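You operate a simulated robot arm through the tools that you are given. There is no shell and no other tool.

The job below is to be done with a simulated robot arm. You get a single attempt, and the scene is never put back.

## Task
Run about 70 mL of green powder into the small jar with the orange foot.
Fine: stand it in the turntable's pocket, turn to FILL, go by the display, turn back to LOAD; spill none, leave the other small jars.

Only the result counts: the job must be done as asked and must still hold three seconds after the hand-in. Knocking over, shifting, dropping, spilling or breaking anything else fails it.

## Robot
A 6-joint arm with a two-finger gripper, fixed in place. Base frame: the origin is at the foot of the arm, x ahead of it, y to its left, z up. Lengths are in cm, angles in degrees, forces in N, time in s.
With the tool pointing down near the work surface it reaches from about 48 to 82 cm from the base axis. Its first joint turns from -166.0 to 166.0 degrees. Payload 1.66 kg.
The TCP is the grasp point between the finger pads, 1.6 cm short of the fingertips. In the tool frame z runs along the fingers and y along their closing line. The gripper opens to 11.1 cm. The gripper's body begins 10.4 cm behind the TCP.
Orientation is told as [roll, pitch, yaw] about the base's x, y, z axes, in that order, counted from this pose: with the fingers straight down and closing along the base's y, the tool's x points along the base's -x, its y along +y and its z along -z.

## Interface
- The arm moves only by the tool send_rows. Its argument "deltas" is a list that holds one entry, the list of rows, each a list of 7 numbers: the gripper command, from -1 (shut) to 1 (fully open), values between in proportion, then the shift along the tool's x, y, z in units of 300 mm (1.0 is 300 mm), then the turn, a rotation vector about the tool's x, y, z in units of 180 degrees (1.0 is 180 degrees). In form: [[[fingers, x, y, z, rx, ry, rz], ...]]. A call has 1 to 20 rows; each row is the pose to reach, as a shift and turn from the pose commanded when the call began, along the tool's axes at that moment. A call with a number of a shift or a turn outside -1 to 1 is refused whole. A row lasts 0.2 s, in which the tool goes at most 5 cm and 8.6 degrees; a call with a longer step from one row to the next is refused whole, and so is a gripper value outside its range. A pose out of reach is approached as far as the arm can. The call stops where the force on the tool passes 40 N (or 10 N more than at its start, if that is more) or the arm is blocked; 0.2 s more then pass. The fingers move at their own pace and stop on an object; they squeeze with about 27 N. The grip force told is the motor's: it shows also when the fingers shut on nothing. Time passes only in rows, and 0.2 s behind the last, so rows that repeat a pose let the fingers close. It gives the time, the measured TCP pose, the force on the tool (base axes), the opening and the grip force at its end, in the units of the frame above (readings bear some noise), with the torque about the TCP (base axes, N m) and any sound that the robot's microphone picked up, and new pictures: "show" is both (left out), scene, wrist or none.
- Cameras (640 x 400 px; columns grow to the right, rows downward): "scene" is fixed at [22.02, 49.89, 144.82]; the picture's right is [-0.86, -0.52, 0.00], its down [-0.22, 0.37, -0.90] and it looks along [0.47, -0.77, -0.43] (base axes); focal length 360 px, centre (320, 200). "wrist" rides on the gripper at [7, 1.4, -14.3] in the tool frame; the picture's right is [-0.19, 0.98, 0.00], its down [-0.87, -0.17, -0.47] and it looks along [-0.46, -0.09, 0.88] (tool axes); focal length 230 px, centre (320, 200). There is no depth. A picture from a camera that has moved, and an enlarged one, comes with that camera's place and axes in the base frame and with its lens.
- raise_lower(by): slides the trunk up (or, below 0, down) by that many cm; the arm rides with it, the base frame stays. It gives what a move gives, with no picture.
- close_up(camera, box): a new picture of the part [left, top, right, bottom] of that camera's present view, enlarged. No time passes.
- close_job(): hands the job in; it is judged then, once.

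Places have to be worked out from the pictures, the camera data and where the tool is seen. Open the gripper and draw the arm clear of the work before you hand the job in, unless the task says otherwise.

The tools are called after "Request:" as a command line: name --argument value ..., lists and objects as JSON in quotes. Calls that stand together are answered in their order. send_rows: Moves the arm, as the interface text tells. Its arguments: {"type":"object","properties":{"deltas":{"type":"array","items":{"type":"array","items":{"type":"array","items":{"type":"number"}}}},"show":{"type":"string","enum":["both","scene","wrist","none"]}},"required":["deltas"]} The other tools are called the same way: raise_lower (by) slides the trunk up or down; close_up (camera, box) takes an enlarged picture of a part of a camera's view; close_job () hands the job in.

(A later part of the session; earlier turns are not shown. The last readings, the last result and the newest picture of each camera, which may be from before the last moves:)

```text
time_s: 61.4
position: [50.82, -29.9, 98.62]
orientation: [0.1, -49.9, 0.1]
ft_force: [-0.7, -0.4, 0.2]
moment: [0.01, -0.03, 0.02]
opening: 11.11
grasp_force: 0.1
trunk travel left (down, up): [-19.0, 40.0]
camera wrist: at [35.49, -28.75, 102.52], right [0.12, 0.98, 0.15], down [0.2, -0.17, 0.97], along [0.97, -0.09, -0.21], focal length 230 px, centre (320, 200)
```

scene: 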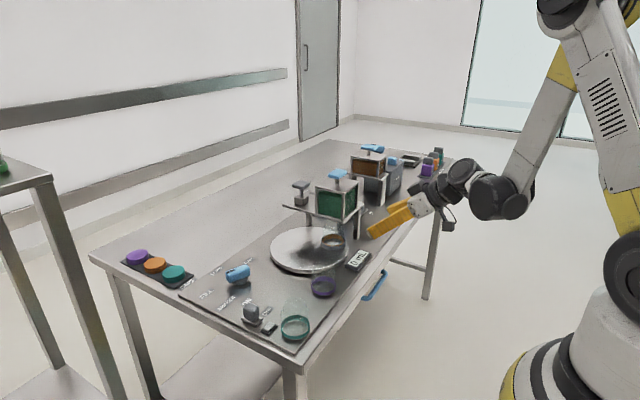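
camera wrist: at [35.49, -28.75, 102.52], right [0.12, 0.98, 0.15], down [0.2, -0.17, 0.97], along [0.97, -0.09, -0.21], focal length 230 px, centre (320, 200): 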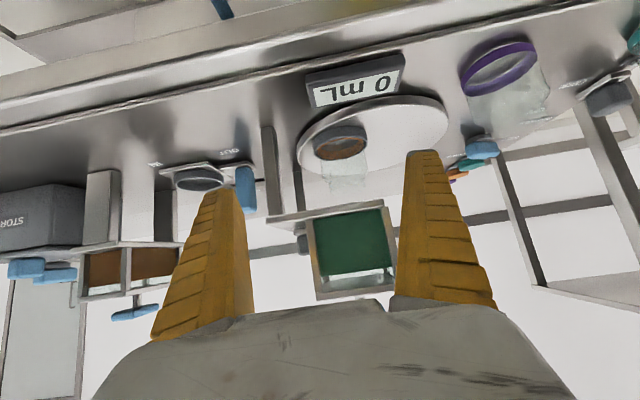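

Request:
raise_lower --by -5

Request:
send_rows --deltas '[[[1, 0, 0, 0, 0, 0, 0]]]' --show "wrist"

Request:
close_up --camera "wrist" --box '[290, 110, 410, 220]'

```text
time_s: 62.3
position: [50.91, -29.95, 93.6]
orientation: [0.0, -49.9, 0.0]
ft_force: [1.0, 0.3, 0.2]
moment: [0.01, 0.03, 0.0]
opening: 11.08
grasp_force: 0.0
trunk travel left (down, up): [-14.0, 45.0]
```

```text
time_s: 62.7
position: [50.77, -29.9, 93.53]
orientation: [0.1, -49.9, 0.1]
ft_force: [-0.1, -0.3, -0.1]
moment: [-0.04, -0.03, -0.02]
opening: 11.11
grasp_force: 0.1
trunk travel left (down, up): [-14.0, 45.0]
camera wrist: at [35.49, -28.75, 97.52], right [0.12, 0.98, 0.15], down [0.2, -0.17, 0.97], along [0.97, -0.09, -0.21], focal length 230 px, centre (320, 200)
```

wrist: 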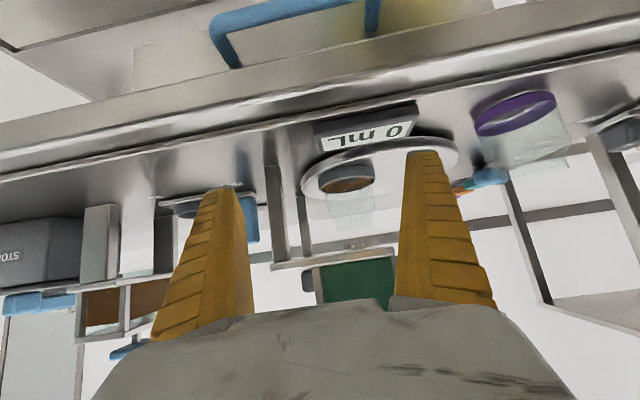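

```text
3.64 times, centred on (350, 165) of wrist
camera zoom: at [35.49, -28.75, 97.52], right [0.12, 0.98, 0.15], down [0.2, -0.17, 0.97], along [0.97, -0.09, -0.21], focal length 837 px, centre (211, 327)
```

zoom: 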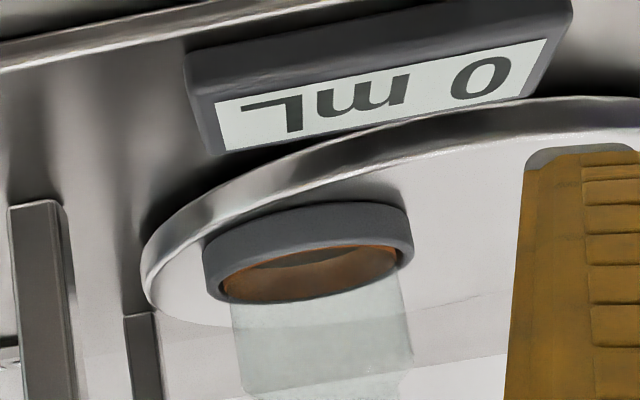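

Request:
close_up --camera "wrist" --box '[280, 160, 410, 290]'

Request:
close_up --camera "wrist" --box '[320, 220, 390, 270]'

```text
3.08 times, centred on (345, 225) of wrist
camera zoom: at [35.49, -28.75, 97.52], right [0.12, 0.98, 0.15], down [0.2, -0.17, 0.97], along [0.97, -0.09, -0.21], focal length 708 px, centre (243, 123)
```

zoom: 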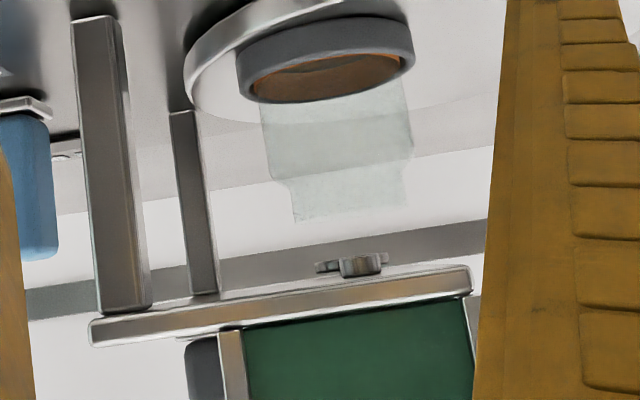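

```text
8.00 times, centred on (355, 245) of wrist
camera zoom: at [35.49, -28.75, 97.52], right [0.12, 0.98, 0.15], down [0.2, -0.17, 0.97], along [0.97, -0.09, -0.21], focal length 1841 px, centre (40, -160)
```

zoom: 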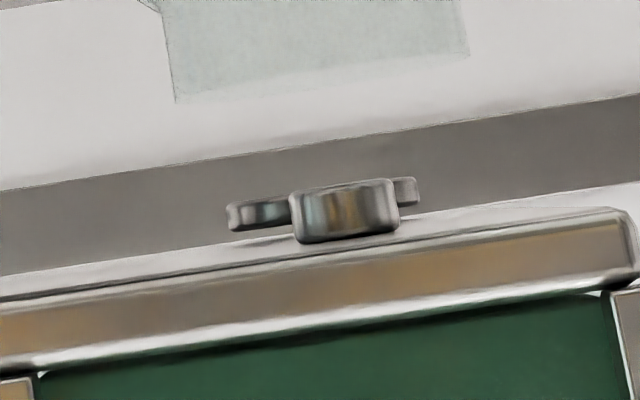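

From here: spout axis ≈(64.2,-27.7), jar ≈(64.2,-27.6) – they're aligned to ~1 mm, so FILL position is right. A thin plate shows behind the spout (gate?). I'll tilt 15° more to look up at the underside and understand the gate.

Request:
send_rows --deltas '[[[1, 0, 0, 0, 0, -0.042, 0], [1, 0, 0, 0, 0, -0.083, 0]]]' --show "wrist"

Request:
close_up --camera "wrist" --box '[290, 100, 410, 200]'

```text
time_s: 63.3
position: [53.24, -32.72, 97.85]
orientation: [0.2, -64.8, -0.1]
ft_force: [-0.2, 1.0, -0.3]
moment: [-0.01, -0.01, -0.01]
opening: 11.11
grasp_force: 0.0
out of reach, approached as far as the arm can: row 1, 2
trunk travel left (down, up): [-14.0, 45.0]
camera wrist: at [37.44, -31.64, 97.66], right [0.08, 0.98, 0.17], down [-0.06, -0.17, 0.98], along [1.0, -0.09, 0.04], focal length 230 px, centre (320, 200)
```

wrist: 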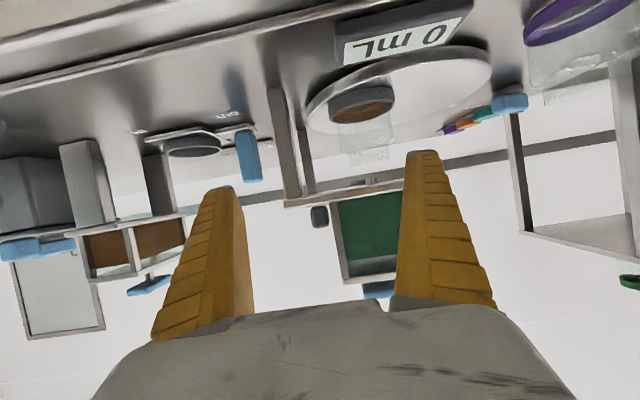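

```text
4.00 times, centred on (350, 150) of wrist
camera zoom: at [37.44, -31.64, 97.66], right [0.08, 0.98, 0.17], down [-0.06, -0.17, 0.98], along [1.0, -0.09, 0.04], focal length 920 px, centre (200, 400)
```

zoom: 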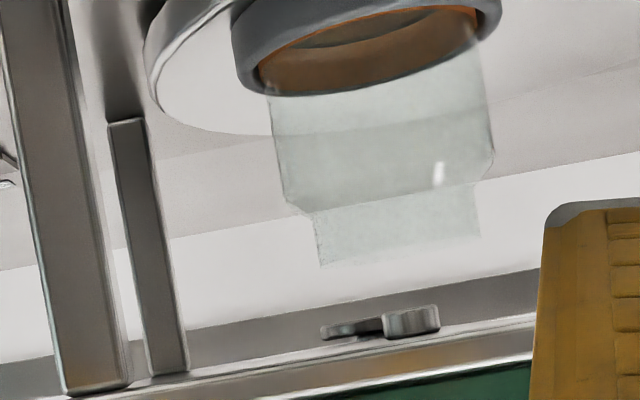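

The plate behind belongs to the grey T at x≈75, i.e. the CAP station press, so it's unrelated. The jar is aligned, so the remaining suspect is the gate lever, which may not be fully at OPEN. I'll back out, restore the trunk and look at it from closer above.

Request:
send_rows --deltas '[[[1, -0.03, 0, -0.03, 0, 0.045, 0], [1, -0.06, 0, -0.06, 0, 0.09, 0], [1, -0.1, 0, -0.09, 0, 0.135, 0], [1, -0.13, 0, -0.12, 0, 0.18, 0], [1, -0.16, 0, -0.15, 0, 0.225, 0], [1, -0.2, 0, -0.18, 0, 0.27, 0], [1, -0.23, 0, -0.21, 0, 0.315, 0], [1, -0.26, 0, -0.23, 0, 0.36, 0]]]' --show "none"

Request:
raise_lower --by 11

```text
time_s: 65.1
position: [50.32, -32.8, 107.81]
orientation: [0.0, 0.0, 0.2]
ft_force: [-0.5, 0.0, 0.4]
moment: [0.02, 0.0, 0.02]
opening: 11.08
grasp_force: 0.0
trunk travel left (down, up): [-14.0, 45.0]
```

```text
time_s: 66.5
position: [50.35, -32.86, 118.68]
orientation: [0.0, -0.1, 0.1]
ft_force: [0.5, -0.1, 0.0]
moment: [0.0, -0.02, 0.0]
opening: 11.07
grasp_force: 0.0
trunk travel left (down, up): [-25.0, 34.0]
```

Request:
send_rows --deltas '[[[1, -0.13, -0.04, 0, 0, 0, 0], [1, -0.26, -0.08, 0, 0, 0, 0], [1, -0.39, -0.12, 0.01, 0, 0, 0], [1, -0.52, -0.17, 0.03, 0, 0, 0]]]' --show "wrist"

Request:
close_up --camera "wrist" --box '[300, 60, 440, 200]'

```text
time_s: 67.5
position: [65.98, -37.94, 117.69]
orientation: [0.1, 0.0, 0.0]
ft_force: [0.4, 0.2, -0.4]
moment: [0.03, 0.04, 0.0]
opening: 11.1
grasp_force: 0.0
trunk travel left (down, up): [-25.0, 34.0]
camera wrist: at [59.11, -36.69, 132.13], right [0.19, 0.98, 0.0], down [0.87, -0.17, 0.47], along [0.46, -0.09, -0.88], focal length 230 px, centre (320, 200)
```

wrist: 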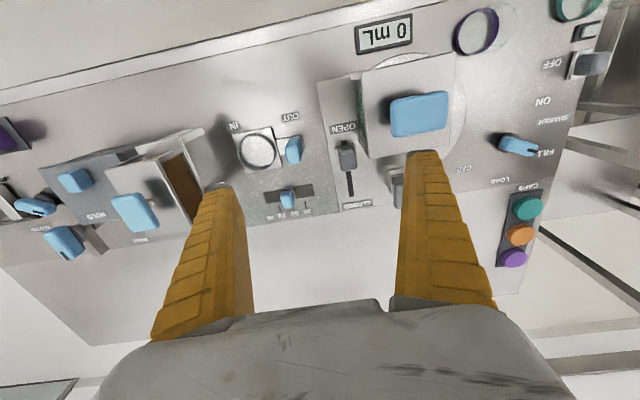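

```text
2.86 times, centred on (370, 130) of wrist
camera zoom: at [59.11, -36.69, 132.13], right [0.19, 0.98, 0.0], down [0.87, -0.17, 0.47], along [0.46, -0.09, -0.88], focal length 657 px, centre (177, 400)
```

zoom: 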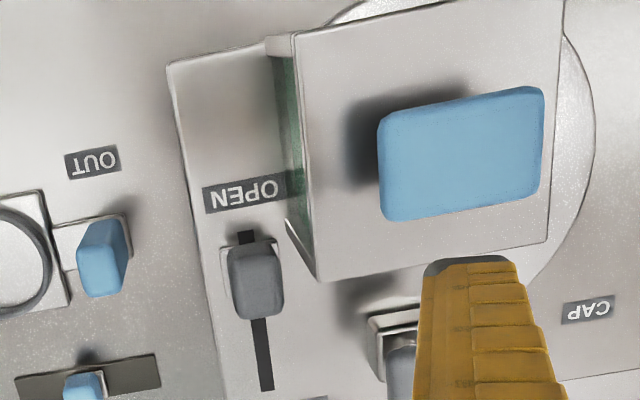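

The gate really is at OPEN. What's left is the T-handle on the hopper: it resembles the press at the CAP station, so it's probably a press-to-dispense plunger at about (63.5,-28.45), top z≈110.5. With the jar aligned beneath, I'll close the fingers and move above it.

Request:
send_rows --deltas '[[[-1, 0.02, 0.08, 0, 0, 0, 0], [-1, 0.04, 0.16, 0, 0, 0, 0], [-1, 0.06, 0.24, 0, 0, 0, 0], [-1, 0.083, 0.316, 0, 0, 0, 0], [-1, 0.083, 0.316, 0.05, 0, 0, 0]]]'

Request:
close_up --camera "wrist" --box '[240, 30, 400, 230]'

Request:
close_up --camera "scene" --box '[270, 120, 390, 280]'

```text
time_s: 68.7
position: [63.41, -28.49, 116.25]
orientation: [0.0, -0.1, 0.1]
ft_force: [1.0, -0.5, 0.3]
moment: [-0.02, -0.03, 0.0]
opening: 0.0
grasp_force: 26.9
trunk travel left (down, up): [-25.0, 34.0]
camera wrist: at [56.48, -27.2, 130.61], right [0.19, 0.98, 0.0], down [0.87, -0.17, 0.47], along [0.46, -0.09, -0.88], focal length 230 px, centre (320, 200)
```

scene: 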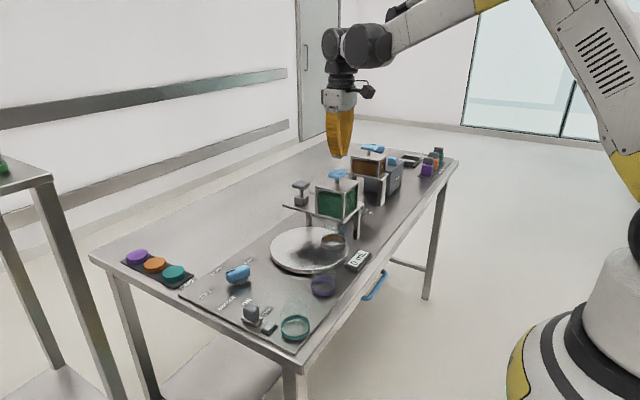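
wrist: 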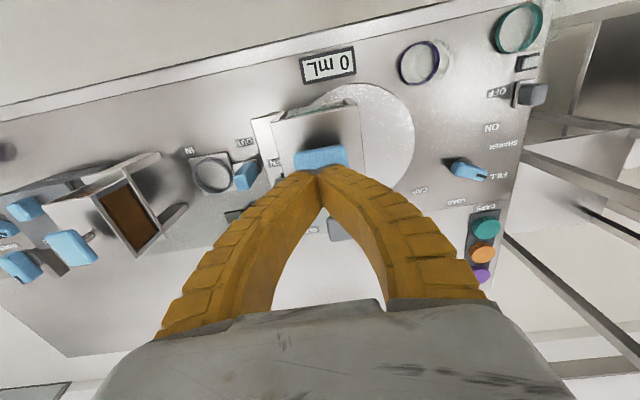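

```text
2.00 times, centred on (320, 130) of wrist
camera zoom: at [56.48, -27.2, 130.61], right [0.19, 0.98, 0.0], down [0.87, -0.17, 0.47], along [0.46, -0.09, -0.88], focal length 460 px, centre (320, 340)
```

zoom: 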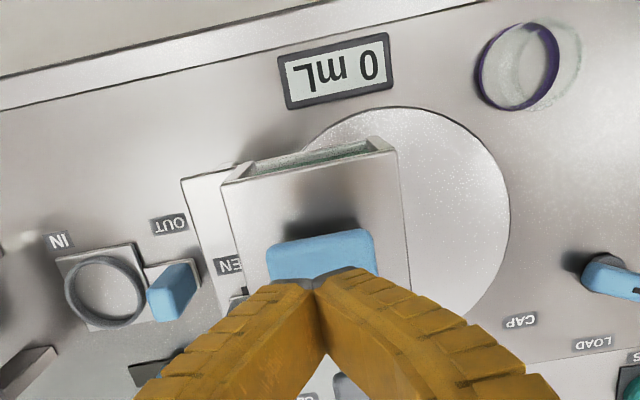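

```text
2.50 times, centred on (330, 200) of scene
camera zoom: at [22.02, 49.89, 144.82], right [-0.86, -0.52, 0.0], down [-0.22, 0.37, -0.9], along [0.47, -0.77, -0.43], focal length 900 px, centre (295, 200)
```

zoom: 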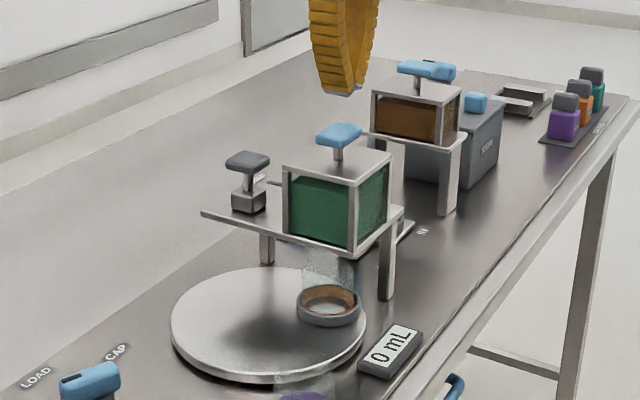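

Both cameras show the display. I'll descend gently to just above the handle, then press in small steps.

Request:
send_rows --deltas '[[[-1, 0, 0, 0.05, 0, 0, 0], [-1, 0, 0, 0.09, 0, 0, 0], [-1, 0, 0, 0.11, 0, 0, 0]]]' --show "none"

Request:
send_rows --deltas '[[[-1, 0, 0, 0.012, 0, 0, 0]]]' --show "none"

Request:
close_up --camera "scene" --box '[270, 120, 390, 280]'

```text
time_s: 69.5
position: [63.39, -28.43, 113.08]
orientation: [0.0, 0.1, 0.0]
ft_force: [0.1, -0.9, -0.8]
moment: [0.0, -0.02, -0.03]
opening: 0.01
grasp_force: 27.0
trunk travel left (down, up): [-25.0, 34.0]
```

```text
time_s: 69.9
position: [63.42, -28.46, 112.8]
orientation: [0.1, 0.0, 0.0]
ft_force: [-0.4, -0.8, -0.3]
moment: [0.0, 0.03, 0.0]
opening: 0.01
grasp_force: 26.5
trunk travel left (down, up): [-25.0, 34.0]
```

```text
2.50 times, centred on (330, 200) of scene
camera zoom: at [22.02, 49.89, 144.82], right [-0.86, -0.52, 0.0], down [-0.22, 0.37, -0.9], along [0.47, -0.77, -0.43], focal length 900 px, centre (295, 200)
```

zoom: 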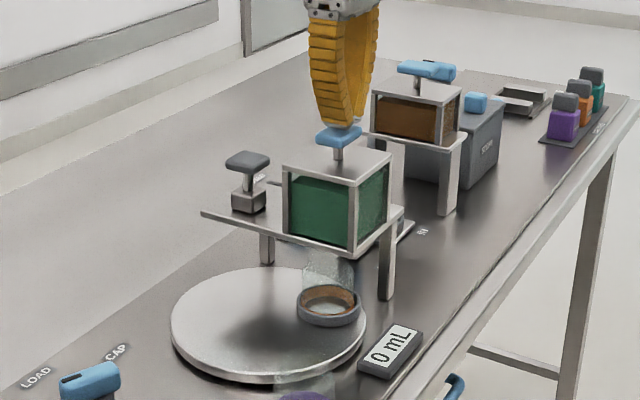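

Fingertips are just above the handle. I press down in 0.3 cm steps, watching force and display.

Request:
send_rows --deltas '[[[-1, 0, 0, 0.01, 0, 0, 0], [-1, 0, 0, 0.02, 0, 0, 0]]]' --show "none"

Request:
close_up --camera "scene" --box '[270, 120, 390, 280]'

```text
time_s: 70.5
position: [63.34, -28.28, 112.07]
orientation: [0.0, 0.0, 0.1]
ft_force: [-0.1, -0.3, -0.7]
moment: [0.0, 0.01, 0.04]
opening: 0.0
grasp_force: 27.3
trunk travel left (down, up): [-25.0, 34.0]
```

```text
2.50 times, centred on (330, 200) of scene
camera zoom: at [22.02, 49.89, 144.82], right [-0.86, -0.52, 0.0], down [-0.22, 0.37, -0.9], along [0.47, -0.77, -0.43], focal length 900 px, centre (295, 200)
```

zoom: 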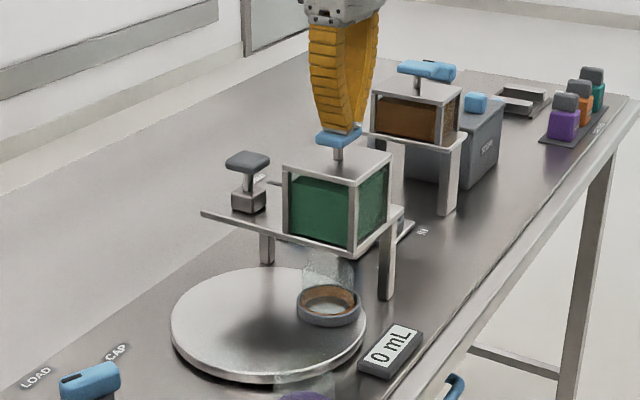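

Request:
send_rows --deltas '[[[-1, 0, 0, 0.01, 0, 0, 0], [-1, 0, 0, 0.02, 0, 0, 0]]]' --show "none"

Request:
close_up --camera "scene" --box '[270, 120, 390, 280]'

```text
time_s: 71.1
position: [63.29, -28.4, 111.54]
orientation: [-0.1, -0.1, 0.0]
ft_force: [-0.2, 1.6, 2.2]
moment: [-0.02, 0.0, -0.02]
opening: 0.6
grasp_force: 28.6
trunk travel left (down, up): [-25.0, 34.0]
```

```text
2.50 times, centred on (330, 200) of scene
camera zoom: at [22.02, 49.89, 144.82], right [-0.86, -0.52, 0.0], down [-0.22, 0.37, -0.9], along [0.47, -0.77, -0.43], focal length 900 px, centre (295, 200)
```

zoom: 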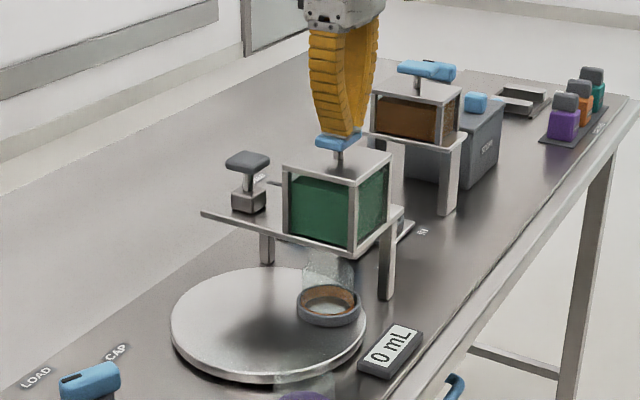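

The handle is moving down with little resistance – it is a plunger. I continue pressing in small steps.

Request:
send_rows --deltas '[[[-1, 0, 0, 0.012, 0, 0, 0]]]' --show "none"

Request:
close_up --camera "scene" --box '[270, 120, 390, 280]'

```text
time_s: 71.5
position: [63.17, -28.48, 111.19]
orientation: [0.0, -0.2, 0.1]
ft_force: [0.6, 1.0, 2.8]
moment: [-0.01, 0.0, 0.0]
opening: 0.61
grasp_force: 28.1
trunk travel left (down, up): [-25.0, 34.0]
```

```text
2.50 times, centred on (330, 200) of scene
camera zoom: at [22.02, 49.89, 144.82], right [-0.86, -0.52, 0.0], down [-0.22, 0.37, -0.9], along [0.47, -0.77, -0.43], focal length 900 px, centre (295, 200)
```

zoom: 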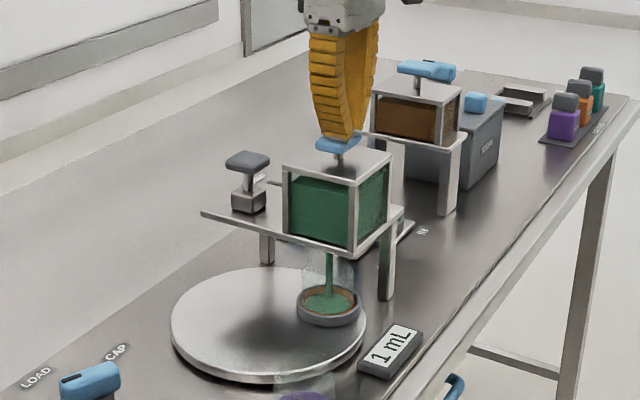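

Green powder is flowing into the jar: 1 mL. I hold this depth and monitor the rate.

Request:
send_rows --deltas '[[[-1, 0, 0, 0, 0, 0, 0]]]' --show "none"

Request:
close_up --camera "scene" --box '[270, 120, 390, 280]'

```text
time_s: 71.9
position: [63.41, -28.43, 111.23]
orientation: [0.0, -0.1, 0.0]
ft_force: [0.5, -0.3, 3.7]
moment: [0.02, 0.0, 0.0]
opening: 0.61
grasp_force: 28.2
trunk travel left (down, up): [-25.0, 34.0]
```

```text
2.50 times, centred on (330, 200) of scene
camera zoom: at [22.02, 49.89, 144.82], right [-0.86, -0.52, 0.0], down [-0.22, 0.37, -0.9], along [0.47, -0.77, -0.43], focal length 900 px, centre (295, 200)
```

zoom: 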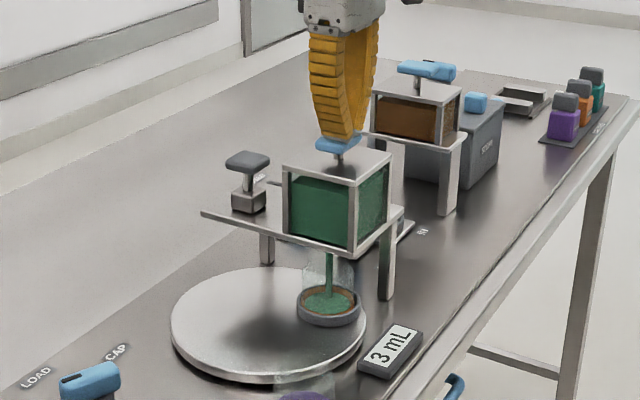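

About 5 mL/s. I hold for 1.8 s and re-read.

Request:
send_rows --deltas '[[[-1, 0, 0, 0, 0, 0, 0], [-1, 0, 0, 0, 0, 0, 0], [-1, 0, 0, 0, 0, 0, 0], [-1, 0, 0, 0, 0, 0, 0], [-1, 0, 0, 0, 0, 0, 0], [-1, 0, 0, 0, 0, 0, 0], [-1, 0, 0, 0, 0, 0, 0], [-1, 0, 0, 0, 0, 0, 0]]]' --show "none"

Request:
close_up --camera "scene" --box '[270, 180, 390, 280]'

```text
time_s: 73.7
position: [63.37, -28.45, 111.28]
orientation: [0.1, -0.1, 0.1]
ft_force: [0.5, -1.0, 2.7]
moment: [0.01, 0.0, -0.02]
opening: 0.6
grasp_force: 28.5
trunk travel left (down, up): [-25.0, 34.0]
```

```text
4.00 times, centred on (330, 230) of scene
camera zoom: at [22.02, 49.89, 144.82], right [-0.86, -0.52, 0.0], down [-0.22, 0.37, -0.9], along [0.47, -0.77, -0.43], focal length 1440 px, centre (280, 80)
```

zoom: 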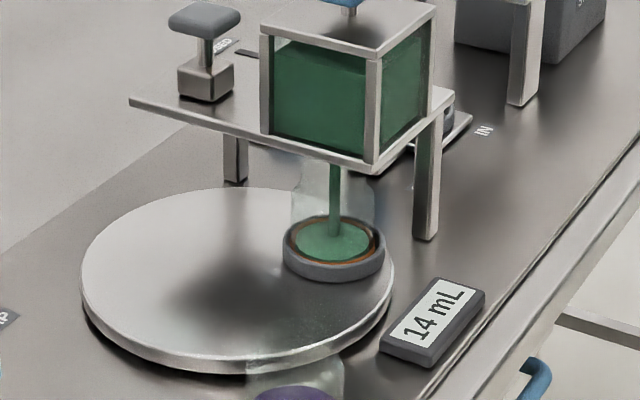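

14 mL – about 6 mL/s, no spill visible. I hold 4.2 s more (expect ~40 mL).

Request:
send_rows --deltas '[[[-1, 0, 0, 0, 0, 0, 0], [-1, 0, 0, 0, 0, 0, 0], [-1, 0, 0, 0, 0, 0, 0], [-1, 0, 0, 0, 0, 0, 0], [-1, 0, 0, 0, 0, 0, 0], [-1, 0, 0, 0, 0, 0, 0], [-1, 0, 0, 0, 0, 0, 0], [-1, 0, 0, 0, 0, 0, 0], [-1, 0, 0, 0, 0, 0, 0], [-1, 0, 0, 0, 0, 0, 0], [-1, 0, 0, 0, 0, 0, 0], [-1, 0, 0, 0, 0, 0, 0], [-1, 0, 0, 0, 0, 0, 0], [-1, 0, 0, 0, 0, 0, 0], [-1, 0, 0, 0, 0, 0, 0], [-1, 0, 0, 0, 0, 0, 0], [-1, 0, 0, 0, 0, 0, 0], [-1, 0, 0, 0, 0, 0, 0], [-1, 0, 0, 0, 0, 0, 0], [-1, 0, 0, 0, 0, 0, 0]]]' --show "none"

Request:
close_up --camera "scene" --box '[270, 180, 390, 280]'

```text
time_s: 77.9
position: [63.23, -28.37, 111.27]
orientation: [0.0, -0.1, 0.0]
ft_force: [0.5, -0.2, 2.4]
moment: [-0.03, 0.03, -0.01]
opening: 0.61
grasp_force: 28.9
trunk travel left (down, up): [-25.0, 34.0]
```

```text
4.00 times, centred on (330, 230) of scene
camera zoom: at [22.02, 49.89, 144.82], right [-0.86, -0.52, 0.0], down [-0.22, 0.37, -0.9], along [0.47, -0.77, -0.43], focal length 1440 px, centre (280, 80)
```

zoom: 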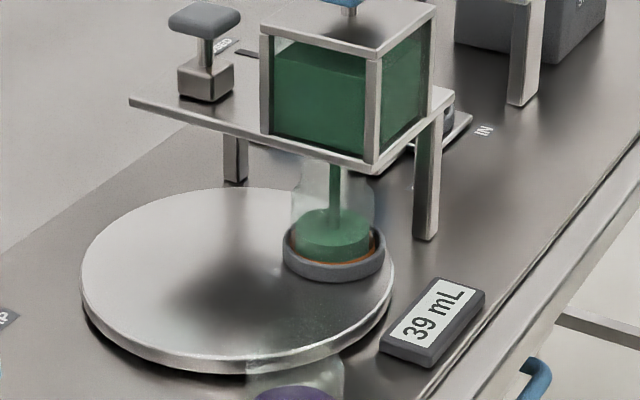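

39 mL at 5.95 mL/s. I hold 3.0 s more (expect ~57).

Request:
send_rows --deltas '[[[-1, 0, 0, 0, 0, 0, 0], [-1, 0, 0, 0, 0, 0, 0], [-1, 0, 0, 0, 0, 0, 0], [-1, 0, 0, 0, 0, 0, 0], [-1, 0, 0, 0, 0, 0, 0], [-1, 0, 0, 0, 0, 0, 0], [-1, 0, 0, 0, 0, 0, 0], [-1, 0, 0, 0, 0, 0, 0], [-1, 0, 0, 0, 0, 0, 0], [-1, 0, 0, 0, 0, 0, 0], [-1, 0, 0, 0, 0, 0, 0], [-1, 0, 0, 0, 0, 0, 0], [-1, 0, 0, 0, 0, 0, 0], [-1, 0, 0, 0, 0, 0, 0]]]' --show "none"

Request:
close_up --camera "scene" --box '[270, 180, 390, 280]'

```text
time_s: 80.9
position: [63.3, -28.54, 111.22]
orientation: [0.0, -0.1, 0.1]
ft_force: [0.5, 0.5, 2.5]
moment: [-0.03, -0.01, 0.01]
opening: 0.59
grasp_force: 28.6
trunk travel left (down, up): [-25.0, 34.0]
```

```text
4.00 times, centred on (330, 230) of scene
camera zoom: at [22.02, 49.89, 144.82], right [-0.86, -0.52, 0.0], down [-0.22, 0.37, -0.9], along [0.47, -0.77, -0.43], focal length 1440 px, centre (280, 80)
```

zoom: 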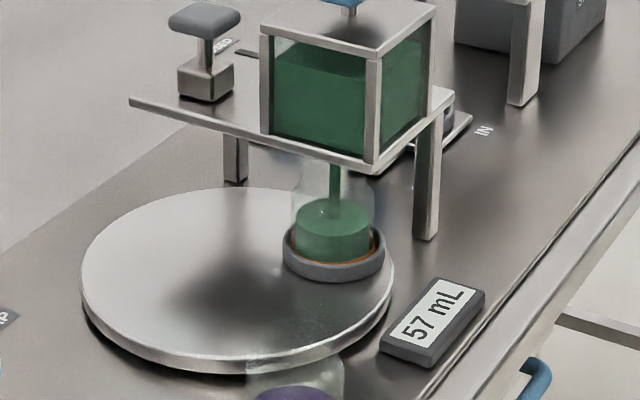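

57 mL. I hold 1.4 s more (expect ~65), then lift.

Request:
send_rows --deltas '[[[-1, 0, 0, 0, 0, 0, 0], [-1, 0, 0, 0, 0, 0, 0], [-1, 0, 0, 0, 0, 0, 0], [-1, 0, 0, 0, 0, 0, 0], [-1, 0, 0, 0, 0, 0, 0], [-1, 0, 0, 0, 0, 0, 0], [-1, 0, 0, -0.02, 0, 0, 0], [-1, 0, 0, -0.04, 0, 0, 0]]]' --show "none"

Request:
close_up --camera "scene" --box '[270, 180, 390, 280]'

```text
time_s: 82.7
position: [63.45, -28.32, 112.34]
orientation: [0.1, -0.2, 0.1]
ft_force: [-0.6, 0.6, 0.2]
moment: [0.01, -0.01, -0.03]
opening: 0.0
grasp_force: 28.9
trunk travel left (down, up): [-25.0, 34.0]
```

```text
4.00 times, centred on (330, 230) of scene
camera zoom: at [22.02, 49.89, 144.82], right [-0.86, -0.52, 0.0], down [-0.22, 0.37, -0.9], along [0.47, -0.77, -0.43], focal length 1440 px, centre (280, 80)
```

zoom: 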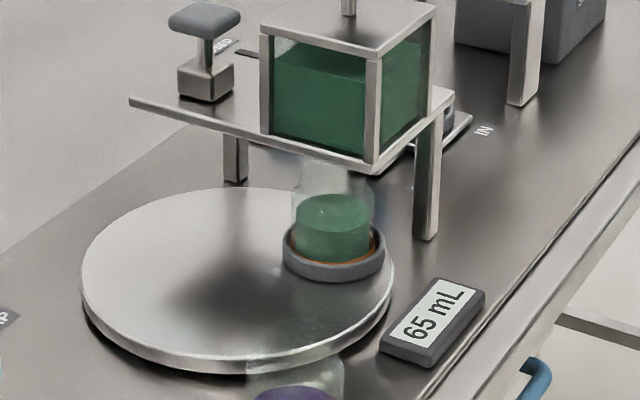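

Flow has stopped at 65 mL. A short press (≈0.8 s) should add the remaining ~5 mL.

Request:
send_rows --deltas '[[[-1, 0, 0, 0.02, 0, 0, 0], [-1, 0, 0, 0.04, 0, 0, 0], [-1, 0, 0, 0.04, 0, 0, 0], [-1, 0, 0, 0.04, 0, 0, 0], [-1, 0, 0, 0.04, 0, 0, 0], [-1, 0, 0, 0.02, 0, 0, 0], [-1, 0, 0, 0, 0, 0, 0], [-1, 0, 0, -0.02, 0, 0, 0]]]' --show "none"

Request:
close_up --camera "scene" --box '[270, 180, 390, 280]'

```text
time_s: 84.5
position: [63.41, -28.4, 112.94]
orientation: [0.0, 0.0, 0.2]
ft_force: [-0.2, 0.2, 0.8]
moment: [0.05, 0.01, 0.01]
opening: 0.0
grasp_force: 28.8
trunk travel left (down, up): [-25.0, 34.0]
```

```text
4.00 times, centred on (330, 230) of scene
camera zoom: at [22.02, 49.89, 144.82], right [-0.86, -0.52, 0.0], down [-0.22, 0.37, -0.9], along [0.47, -0.77, -0.43], focal length 1440 px, centre (280, 80)
```

zoom: 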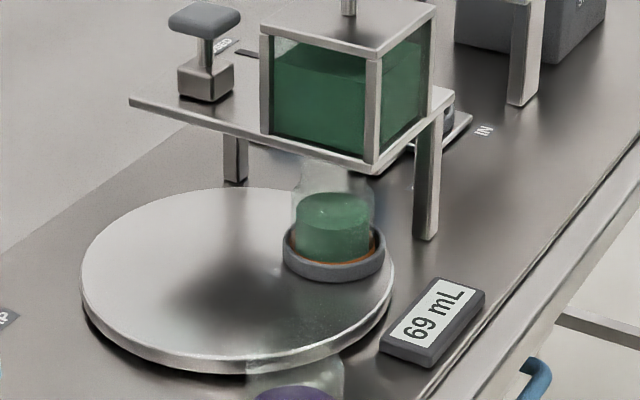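

69 mL and stable – within "about 70". I'll rise clear and move to the knob with yaw 63.5° to turn it back to LOAD.

Request:
send_rows --deltas '[[[-1, 0, 0, -0.1, 0, 0, 0], [-1, 0, 0, -0.2, 0, 0, 0]]]' --show "none"

Request:
send_rows --deltas '[[[-1, -0.057, 0.107, 0, 0, 0, -0.0441], [-1, -0.113, 0.214, 0, 0, 0, -0.0882], [-1, -0.17, 0.321, 0, 0, 0, -0.1323], [0, -0.226, 0.428, 0, 0, 0, -0.1764], [0, -0.283, 0.535, 0, 0, 0, -0.2205], [0, -0.34, 0.643, 0, 0, 0, -0.2646], [0, -0.396, 0.75, 0, 0, 0, -0.3087], [0, -0.453, 0.857, 0, 0, 0, -0.3533]]]'

Request:
close_up --camera "wrist" --box '[240, 80, 420, 240]'

Request:
close_up --camera "scene" --box '[270, 180, 390, 280]'

```text
time_s: 85.1
position: [63.54, -28.49, 119.02]
orientation: [0.1, -0.2, 0.1]
ft_force: [0.8, -0.1, -0.6]
moment: [-0.02, 0.0, 0.01]
opening: 0.0
grasp_force: 28.4
trunk travel left (down, up): [-25.0, 34.0]
```

```text
time_s: 86.9
position: [77.17, -2.55, 119.05]
orientation: [0.1, 0.0, 63.8]
ft_force: [-0.9, 0.5, 0.4]
moment: [-0.02, 0.06, -0.02]
opening: 5.77
grasp_force: 1.4
trunk travel left (down, up): [-25.0, 34.0]
camera wrist: at [72.78, -8.4, 133.34], right [-0.8, 0.6, 0.0], down [0.53, 0.7, 0.47], along [0.29, 0.38, -0.88], focal length 230 px, centre (320, 200)
```

scene: 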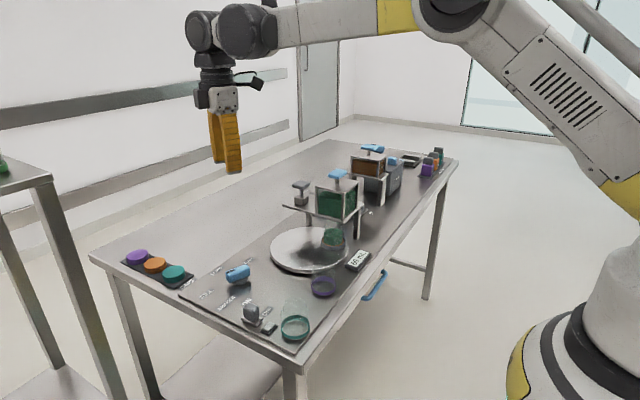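
wrist: 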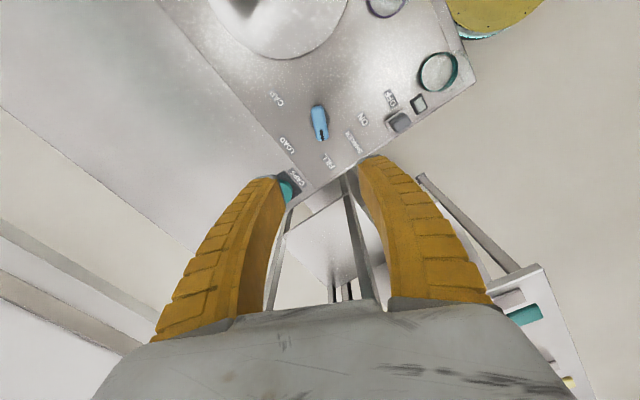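

```text
2.50 times, centred on (330, 160) of wrist
camera zoom: at [72.78, -8.4, 133.34], right [-0.8, 0.6, 0.0], down [0.53, 0.7, 0.47], along [0.29, 0.38, -0.88], focal length 575 px, centre (295, 300)
```

zoom: 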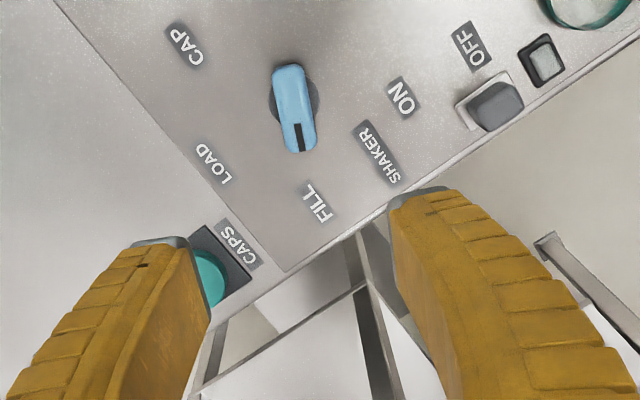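

```text
4.00 times, centred on (330, 230) of scene
camera zoom: at [22.02, 49.89, 144.82], right [-0.86, -0.52, 0.0], down [-0.22, 0.37, -0.9], along [0.47, -0.77, -0.43], focal length 1440 px, centre (280, 80)
```

zoom: 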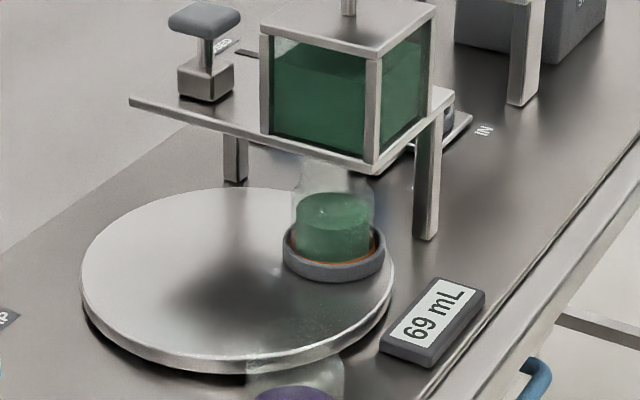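

Display still 69 mL, knob as I left it. I'll descend onto it with the same pose as at release (77.0,-2.74,90.2) and close.

Request:
send_rows --deltas '[[[0, 0.007, 0.002, 0.16, 0, 0, 0], [0, 0.007, 0.002, 0.32, 0, 0, 0], [0, 0.007, 0.002, 0.48, 0, 0, 0], [0, 0.007, 0.002, 0.64, 0, 0, 0], [0, 0.007, 0.002, 0.78, 0, 0, 0], [0, 0.007, 0.002, 0.86, 0, 0, 0]]]' --show "none"

Request:
close_up --camera "wrist" --box '[240, 80, 420, 240]'

```text
time_s: 88.3
position: [76.89, -2.84, 93.07]
orientation: [0.0, 0.1, 63.8]
ft_force: [-0.1, -1.5, -0.7]
moment: [0.0, -0.04, 0.0]
opening: 5.77
grasp_force: 2.2
trunk travel left (down, up): [-25.0, 34.0]
```

```text
2.50 times, centred on (330, 160) of wrist
camera zoom: at [72.62, -8.64, 107.45], right [-0.8, 0.61, 0.0], down [0.53, 0.7, 0.47], along [0.29, 0.38, -0.88], focal length 575 px, centre (295, 300)
```

zoom: 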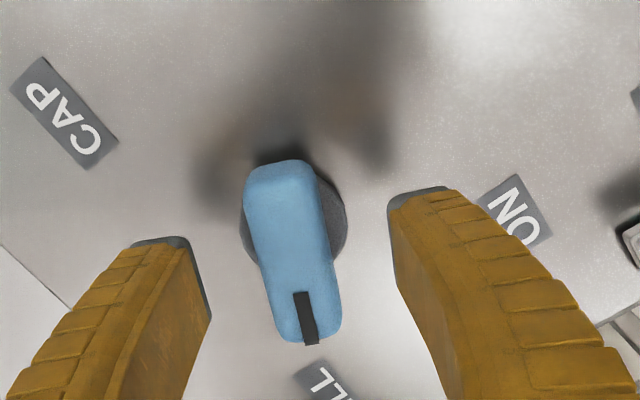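

Well centred. Down the last ~2.9 cm and close on the bar.

Request:
send_rows --deltas '[[[0, 0, 0, 0.05, 0, 0, 0], [0, 0, 0, 0.096, 0, 0, 0], [-0.3, 0, 0, 0.096, 0, 0, 0], [-0.5, 0, 0, 0.096, 0, 0, 0], [-0.6, 0, 0, 0.096, 0, 0, 0], [-0.75, 0, 0, 0.096, 0, 0, 0], [-0.75, 0, 0, 0.096, 0, 0, 0]]]' --show "wrist"

```text
time_s: 89.9
position: [76.93, -2.94, 90.16]
orientation: [0.0, -0.1, 63.6]
ft_force: [12.6, -5.0, 3.1]
moment: [-0.03, -0.2, 0.04]
opening: 2.52
grasp_force: 8.2
trunk travel left (down, up): [-25.0, 34.0]
camera wrist: at [72.62, -8.73, 104.53], right [-0.8, 0.61, 0.0], down [0.53, 0.7, 0.47], along [0.29, 0.38, -0.88], focal length 230 px, centre (320, 200)
```

wrist: 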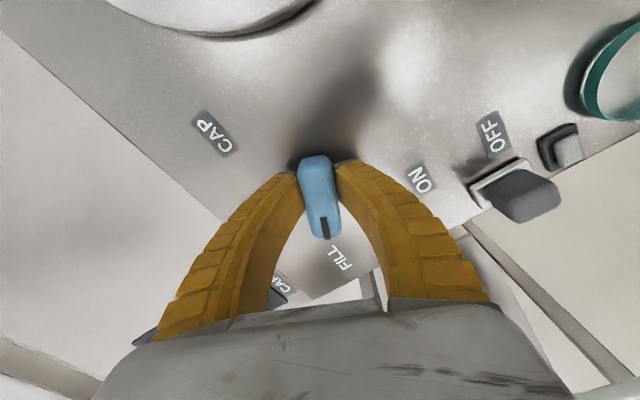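

Slightly off-centre (12 N sideways). I'll shift ~0.2 cm along the closing line and firm up the grip.

Request:
send_rows --deltas '[[[-0.75, 0, -0.004, 0, 0, 0, 0], [-0.8, 0, -0.007, 0, 0, 0, 0], [-0.8, 0, -0.007, 0, 0, 0, 0]]]' --show "none"

```text
time_s: 90.7
position: [77.05, -2.96, 90.34]
orientation: [0.0, 0.0, 63.6]
ft_force: [3.9, -4.9, 7.9]
moment: [-0.26, 0.05, 0.04]
opening: 1.95
grasp_force: 34.1
trunk travel left (down, up): [-25.0, 34.0]
```

Firm grip. I rotate back toward LOAD at a gentle rate (first ~32°).

Request:
send_rows --deltas '[[[-0.8, 0, 0, 0, 0, 0, 0.015], [-0.8, 0, 0, 0, 0, 0, 0.04], [-0.8, 0, 0, 0, 0, 0, 0.068], [-0.8, 0, 0, 0, 0, 0, 0.096], [-0.8, 0, 0, 0, 0, 0, 0.124], [-0.8, 0, 0, 0, 0, 0, 0.152], [-0.8, 0, 0, 0, 0, 0, 0.176]]]' --show "scene"

Request:
close_up --camera "scene" --box '[200, 190, 400, 315]'

```text
time_s: 92.3
position: [76.78, -2.79, 90.52]
orientation: [0.0, -0.1, 32.0]
ft_force: [-25.3, 11.5, -2.5]
moment: [0.16, 0.32, 0.08]
opening: 1.66
grasp_force: 33.3
trunk travel left (down, up): [-25.0, 34.0]
```

scene: 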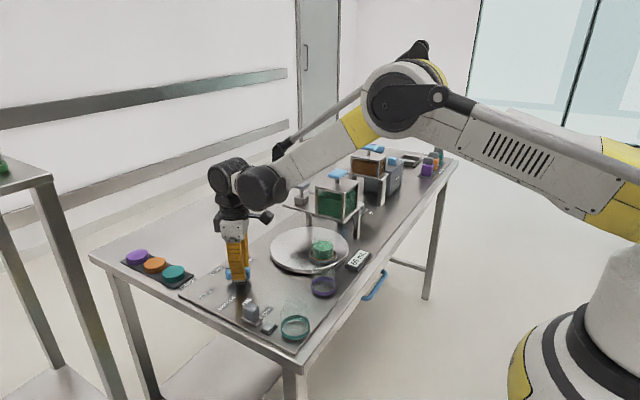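

```text
3.20 times, centred on (300, 252) of scene
camera zoom: at [22.02, 49.89, 144.82], right [-0.86, -0.52, 0.0], down [-0.22, 0.37, -0.9], along [0.47, -0.77, -0.43], focal length 1152 px, centre (384, 32)
```

zoom: 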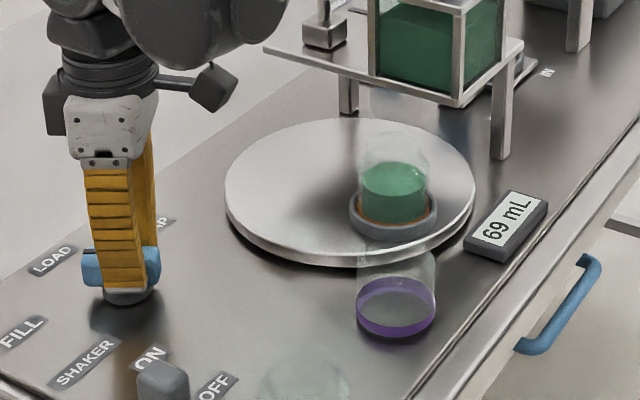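

The knob and turntable follow; jar upright, 69 mL. I correct the lateral offset and rotate the second half.

Request:
send_rows --deltas '[[[-0.8, 0.0045, 0.0087, 0, 0, 0, 0.0], [-0.8, 0.0045, 0.0087, 0, 0, 0, 0.025], [-0.8, 0.0045, 0.0087, 0, 0, 0, 0.053], [-0.8, 0.0045, 0.0087, 0, 0, 0, 0.081], [-0.8, 0.0045, 0.0087, 0, 0, 0, 0.109], [-0.8, 0.0045, 0.0087, 0, 0, 0, 0.137], [-0.8, 0.0045, 0.0087, 0, 0, 0, 0.16], [-0.8, 0.0045, 0.0087, 0, 0, 0, 0.177]]]' --show "both"

Request:
close_up --camera "scene" --box '[200, 190, 400, 315]'

Request:
close_up --camera "wrist" --box '[250, 110, 450, 270]'

```text
time_s: 94.1
position: [76.71, -2.5, 90.36]
orientation: [0.0, -0.1, 0.3]
ft_force: [-4.3, 25.5, 5.0]
moment: [0.27, -0.06, 0.13]
opening: 1.84
grasp_force: 34.0
trunk travel left (down, up): [-25.0, 34.0]
camera wrist: at [69.76, -1.32, 104.68], right [0.19, 0.98, 0.0], down [0.87, -0.17, 0.47], along [0.46, -0.09, -0.88], focal length 230 px, centre (320, 200)
```

scene: 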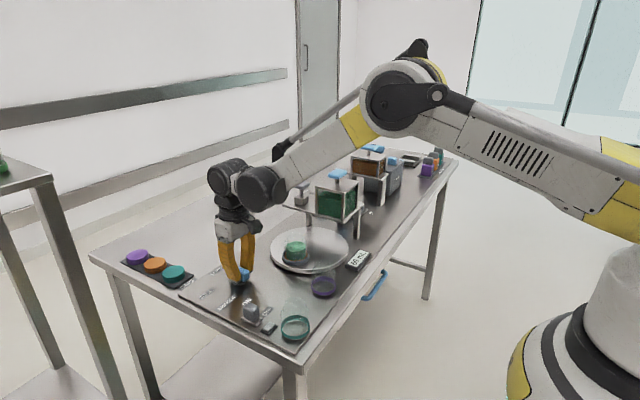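
wrist: 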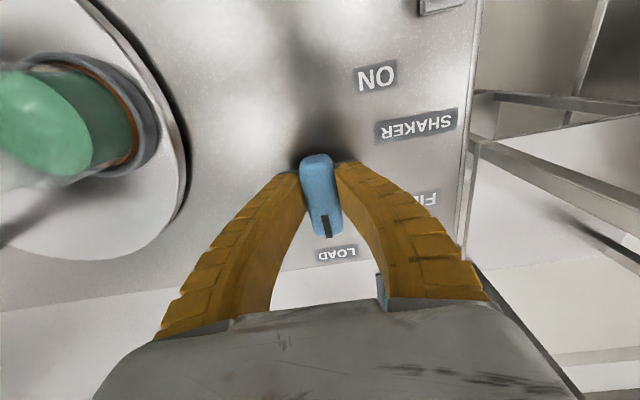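

```text
3.20 times, centred on (300, 252) of scene
camera zoom: at [22.02, 49.89, 144.82], right [-0.86, -0.52, 0.0], down [-0.22, 0.37, -0.9], along [0.47, -0.77, -0.43], focal length 1152 px, centre (384, 32)
```

zoom: 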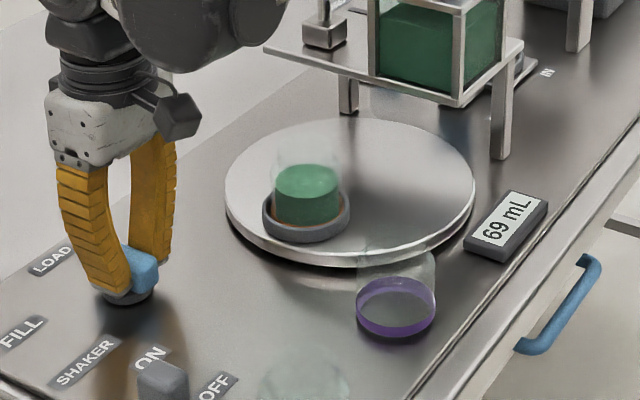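

```text
2.50 times, centred on (350, 190) of wrist
camera zoom: at [69.76, -1.32, 104.68], right [0.19, 0.98, 0.0], down [0.87, -0.17, 0.47], along [0.46, -0.09, -0.88], focal length 575 px, centre (245, 225)
```

zoom: 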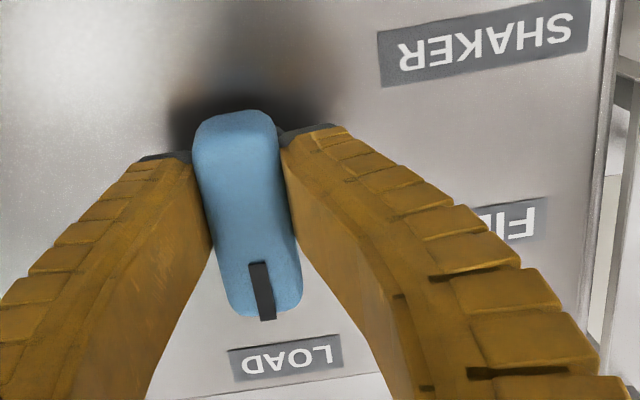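

The pocket ring is back at its original place in the scene picture and the pointer faces LOAD. I ease the sideways load, open, and rise.

Request:
send_rows --deltas '[[[-0.8, 0, 0.004, 0, 0, 0, 0], [-0.8, 0, 0.007, 0, 0, 0, 0], [-0.6, 0, 0.007, 0, 0, 0, 0], [-0.4, 0, 0.007, 0, 0, 0, 0], [-0.1, 0, 0.007, 0, 0, 0, 0], [0, 0, 0.007, 0, 0, 0, 0]]]' --show "none"

Request:
close_up --camera "wrist" --box '[250, 110, 450, 270]'

Request:
send_rows --deltas '[[[0, 0, 0, -0.1, 0, 0, 0], [0, 0, 0, -0.25, 0, 0, 0], [0, 0, 0, -0.4, 0, 0, 0], [0, 0, 0, -0.55, 0, 0, 0], [0, 0, 0, -0.7, 0, 0, 0]]]'

Request:
close_up --camera "wrist" --box '[180, 0, 380, 180]'

Request:
close_up --camera "scene" --box '[180, 200, 380, 325]'

```text
time_s: 95.5
position: [76.69, -2.59, 90.29]
orientation: [0.0, -0.1, 0.1]
ft_force: [0.2, -0.9, 0.9]
moment: [-0.02, -0.01, -0.03]
opening: 5.77
grasp_force: 1.5
trunk travel left (down, up): [-25.0, 34.0]
```

```text
2.50 times, centred on (350, 190) of wrist
camera zoom: at [69.82, -1.4, 104.61], right [0.19, 0.98, 0.0], down [0.87, -0.17, 0.47], along [0.46, -0.09, -0.88], focal length 575 px, centre (245, 225)
```

zoom: 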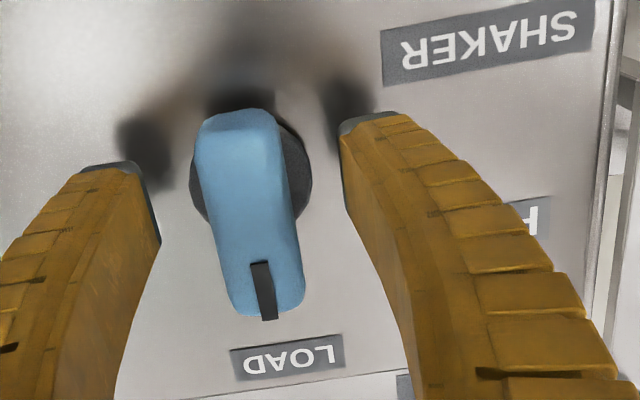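

```text
time_s: 96.7
position: [76.67, -2.46, 111.39]
orientation: [-0.1, -0.2, 0.1]
ft_force: [0.6, 0.7, 0.2]
moment: [0.03, 0.0, 0.0]
opening: 5.76
grasp_force: 1.1
trunk travel left (down, up): [-25.0, 34.0]
camera wrist: at [69.76, -1.33, 125.75], right [0.19, 0.98, 0.0], down [0.87, -0.17, 0.47], along [0.46, -0.09, -0.88], focal length 230 px, centre (320, 200)
```

scene: 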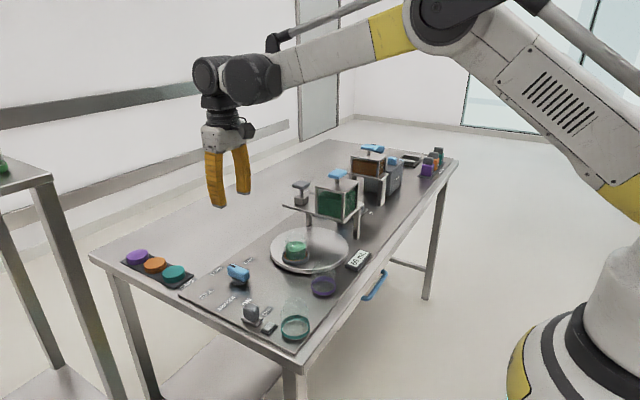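
wrist: 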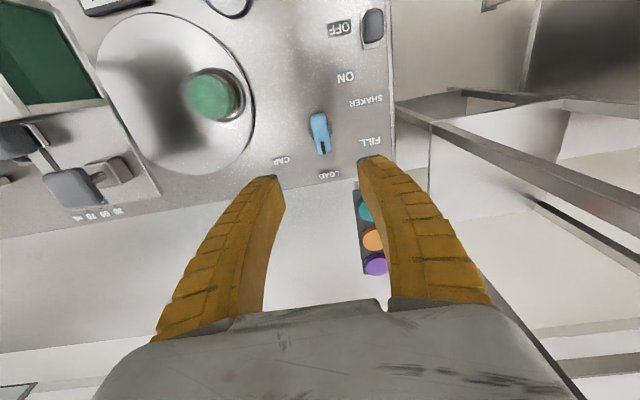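

```text
2.22 times, centred on (280, 90) of wrist
camera zoom: at [69.76, -1.33, 125.75], right [0.19, 0.98, 0.0], down [0.87, -0.17, 0.47], along [0.46, -0.09, -0.88], focal length 511 px, centre (409, 444)
```

zoom: 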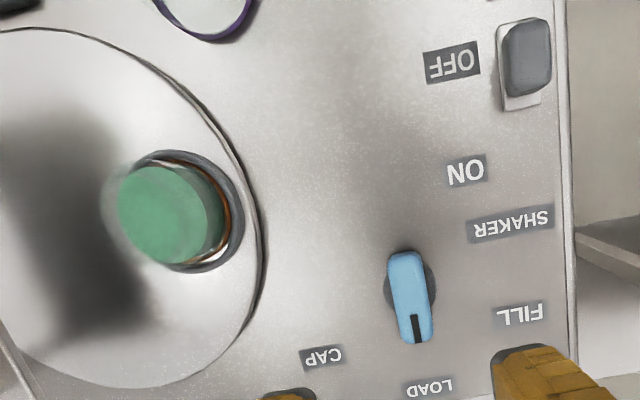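

```text
3.20 times, centred on (280, 262) of scene
camera zoom: at [22.02, 49.89, 144.82], right [-0.86, -0.52, 0.0], down [-0.22, 0.37, -0.9], along [0.47, -0.77, -0.43], focal length 1152 px, centre (448, 0)
```

zoom: 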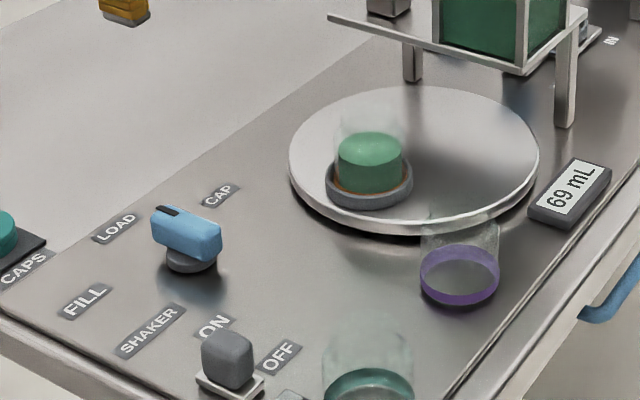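

Everything matches the initial LOAD picture: ring back in place, display 69 mL, shaker OFF, other jars untouched, no spill. I'll open the gripper and draw the arm up and back, clear of the work.

Request:
send_rows --deltas '[[[0.3, 0, 0, -0.15, 0, 0, 0], [0.6, 0.05, 0.02, -0.3, 0, 0, 0], [1, 0.15, 0.05, -0.42, 0, 0, 0], [1, 0.3, 0.1, -0.5, 0, 0, 0], [1, 0.45, 0.15, -0.55, 0, 0, 0], [1, 0.6, 0.2, -0.6, 0, 0, 0], [1, 0.75, 0.25, -0.6, 0, 0, 0], [1, 0.9, 0.3, -0.6, 0, 0, 0]]]'

Request:
close_up --camera "scene" --box '[180, 180, 400, 340]'

```text
refused: row 4 steps farther than a row can; nothing moved
```

```text
2.50 times, centred on (290, 260) of scene
camera zoom: at [22.02, 49.89, 144.82], right [-0.86, -0.52, 0.0], down [-0.22, 0.37, -0.9], along [0.47, -0.77, -0.43], focal length 900 px, centre (395, 50)
```

zoom: 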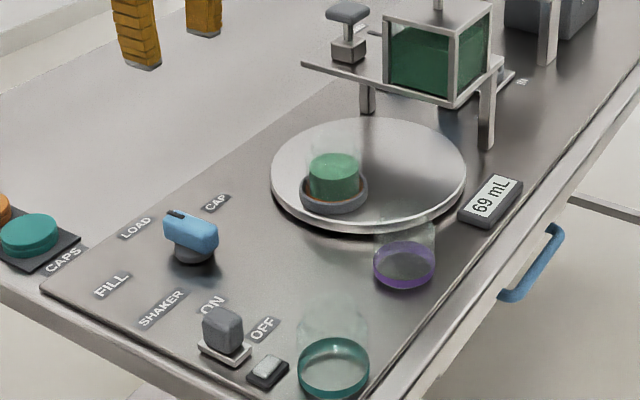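

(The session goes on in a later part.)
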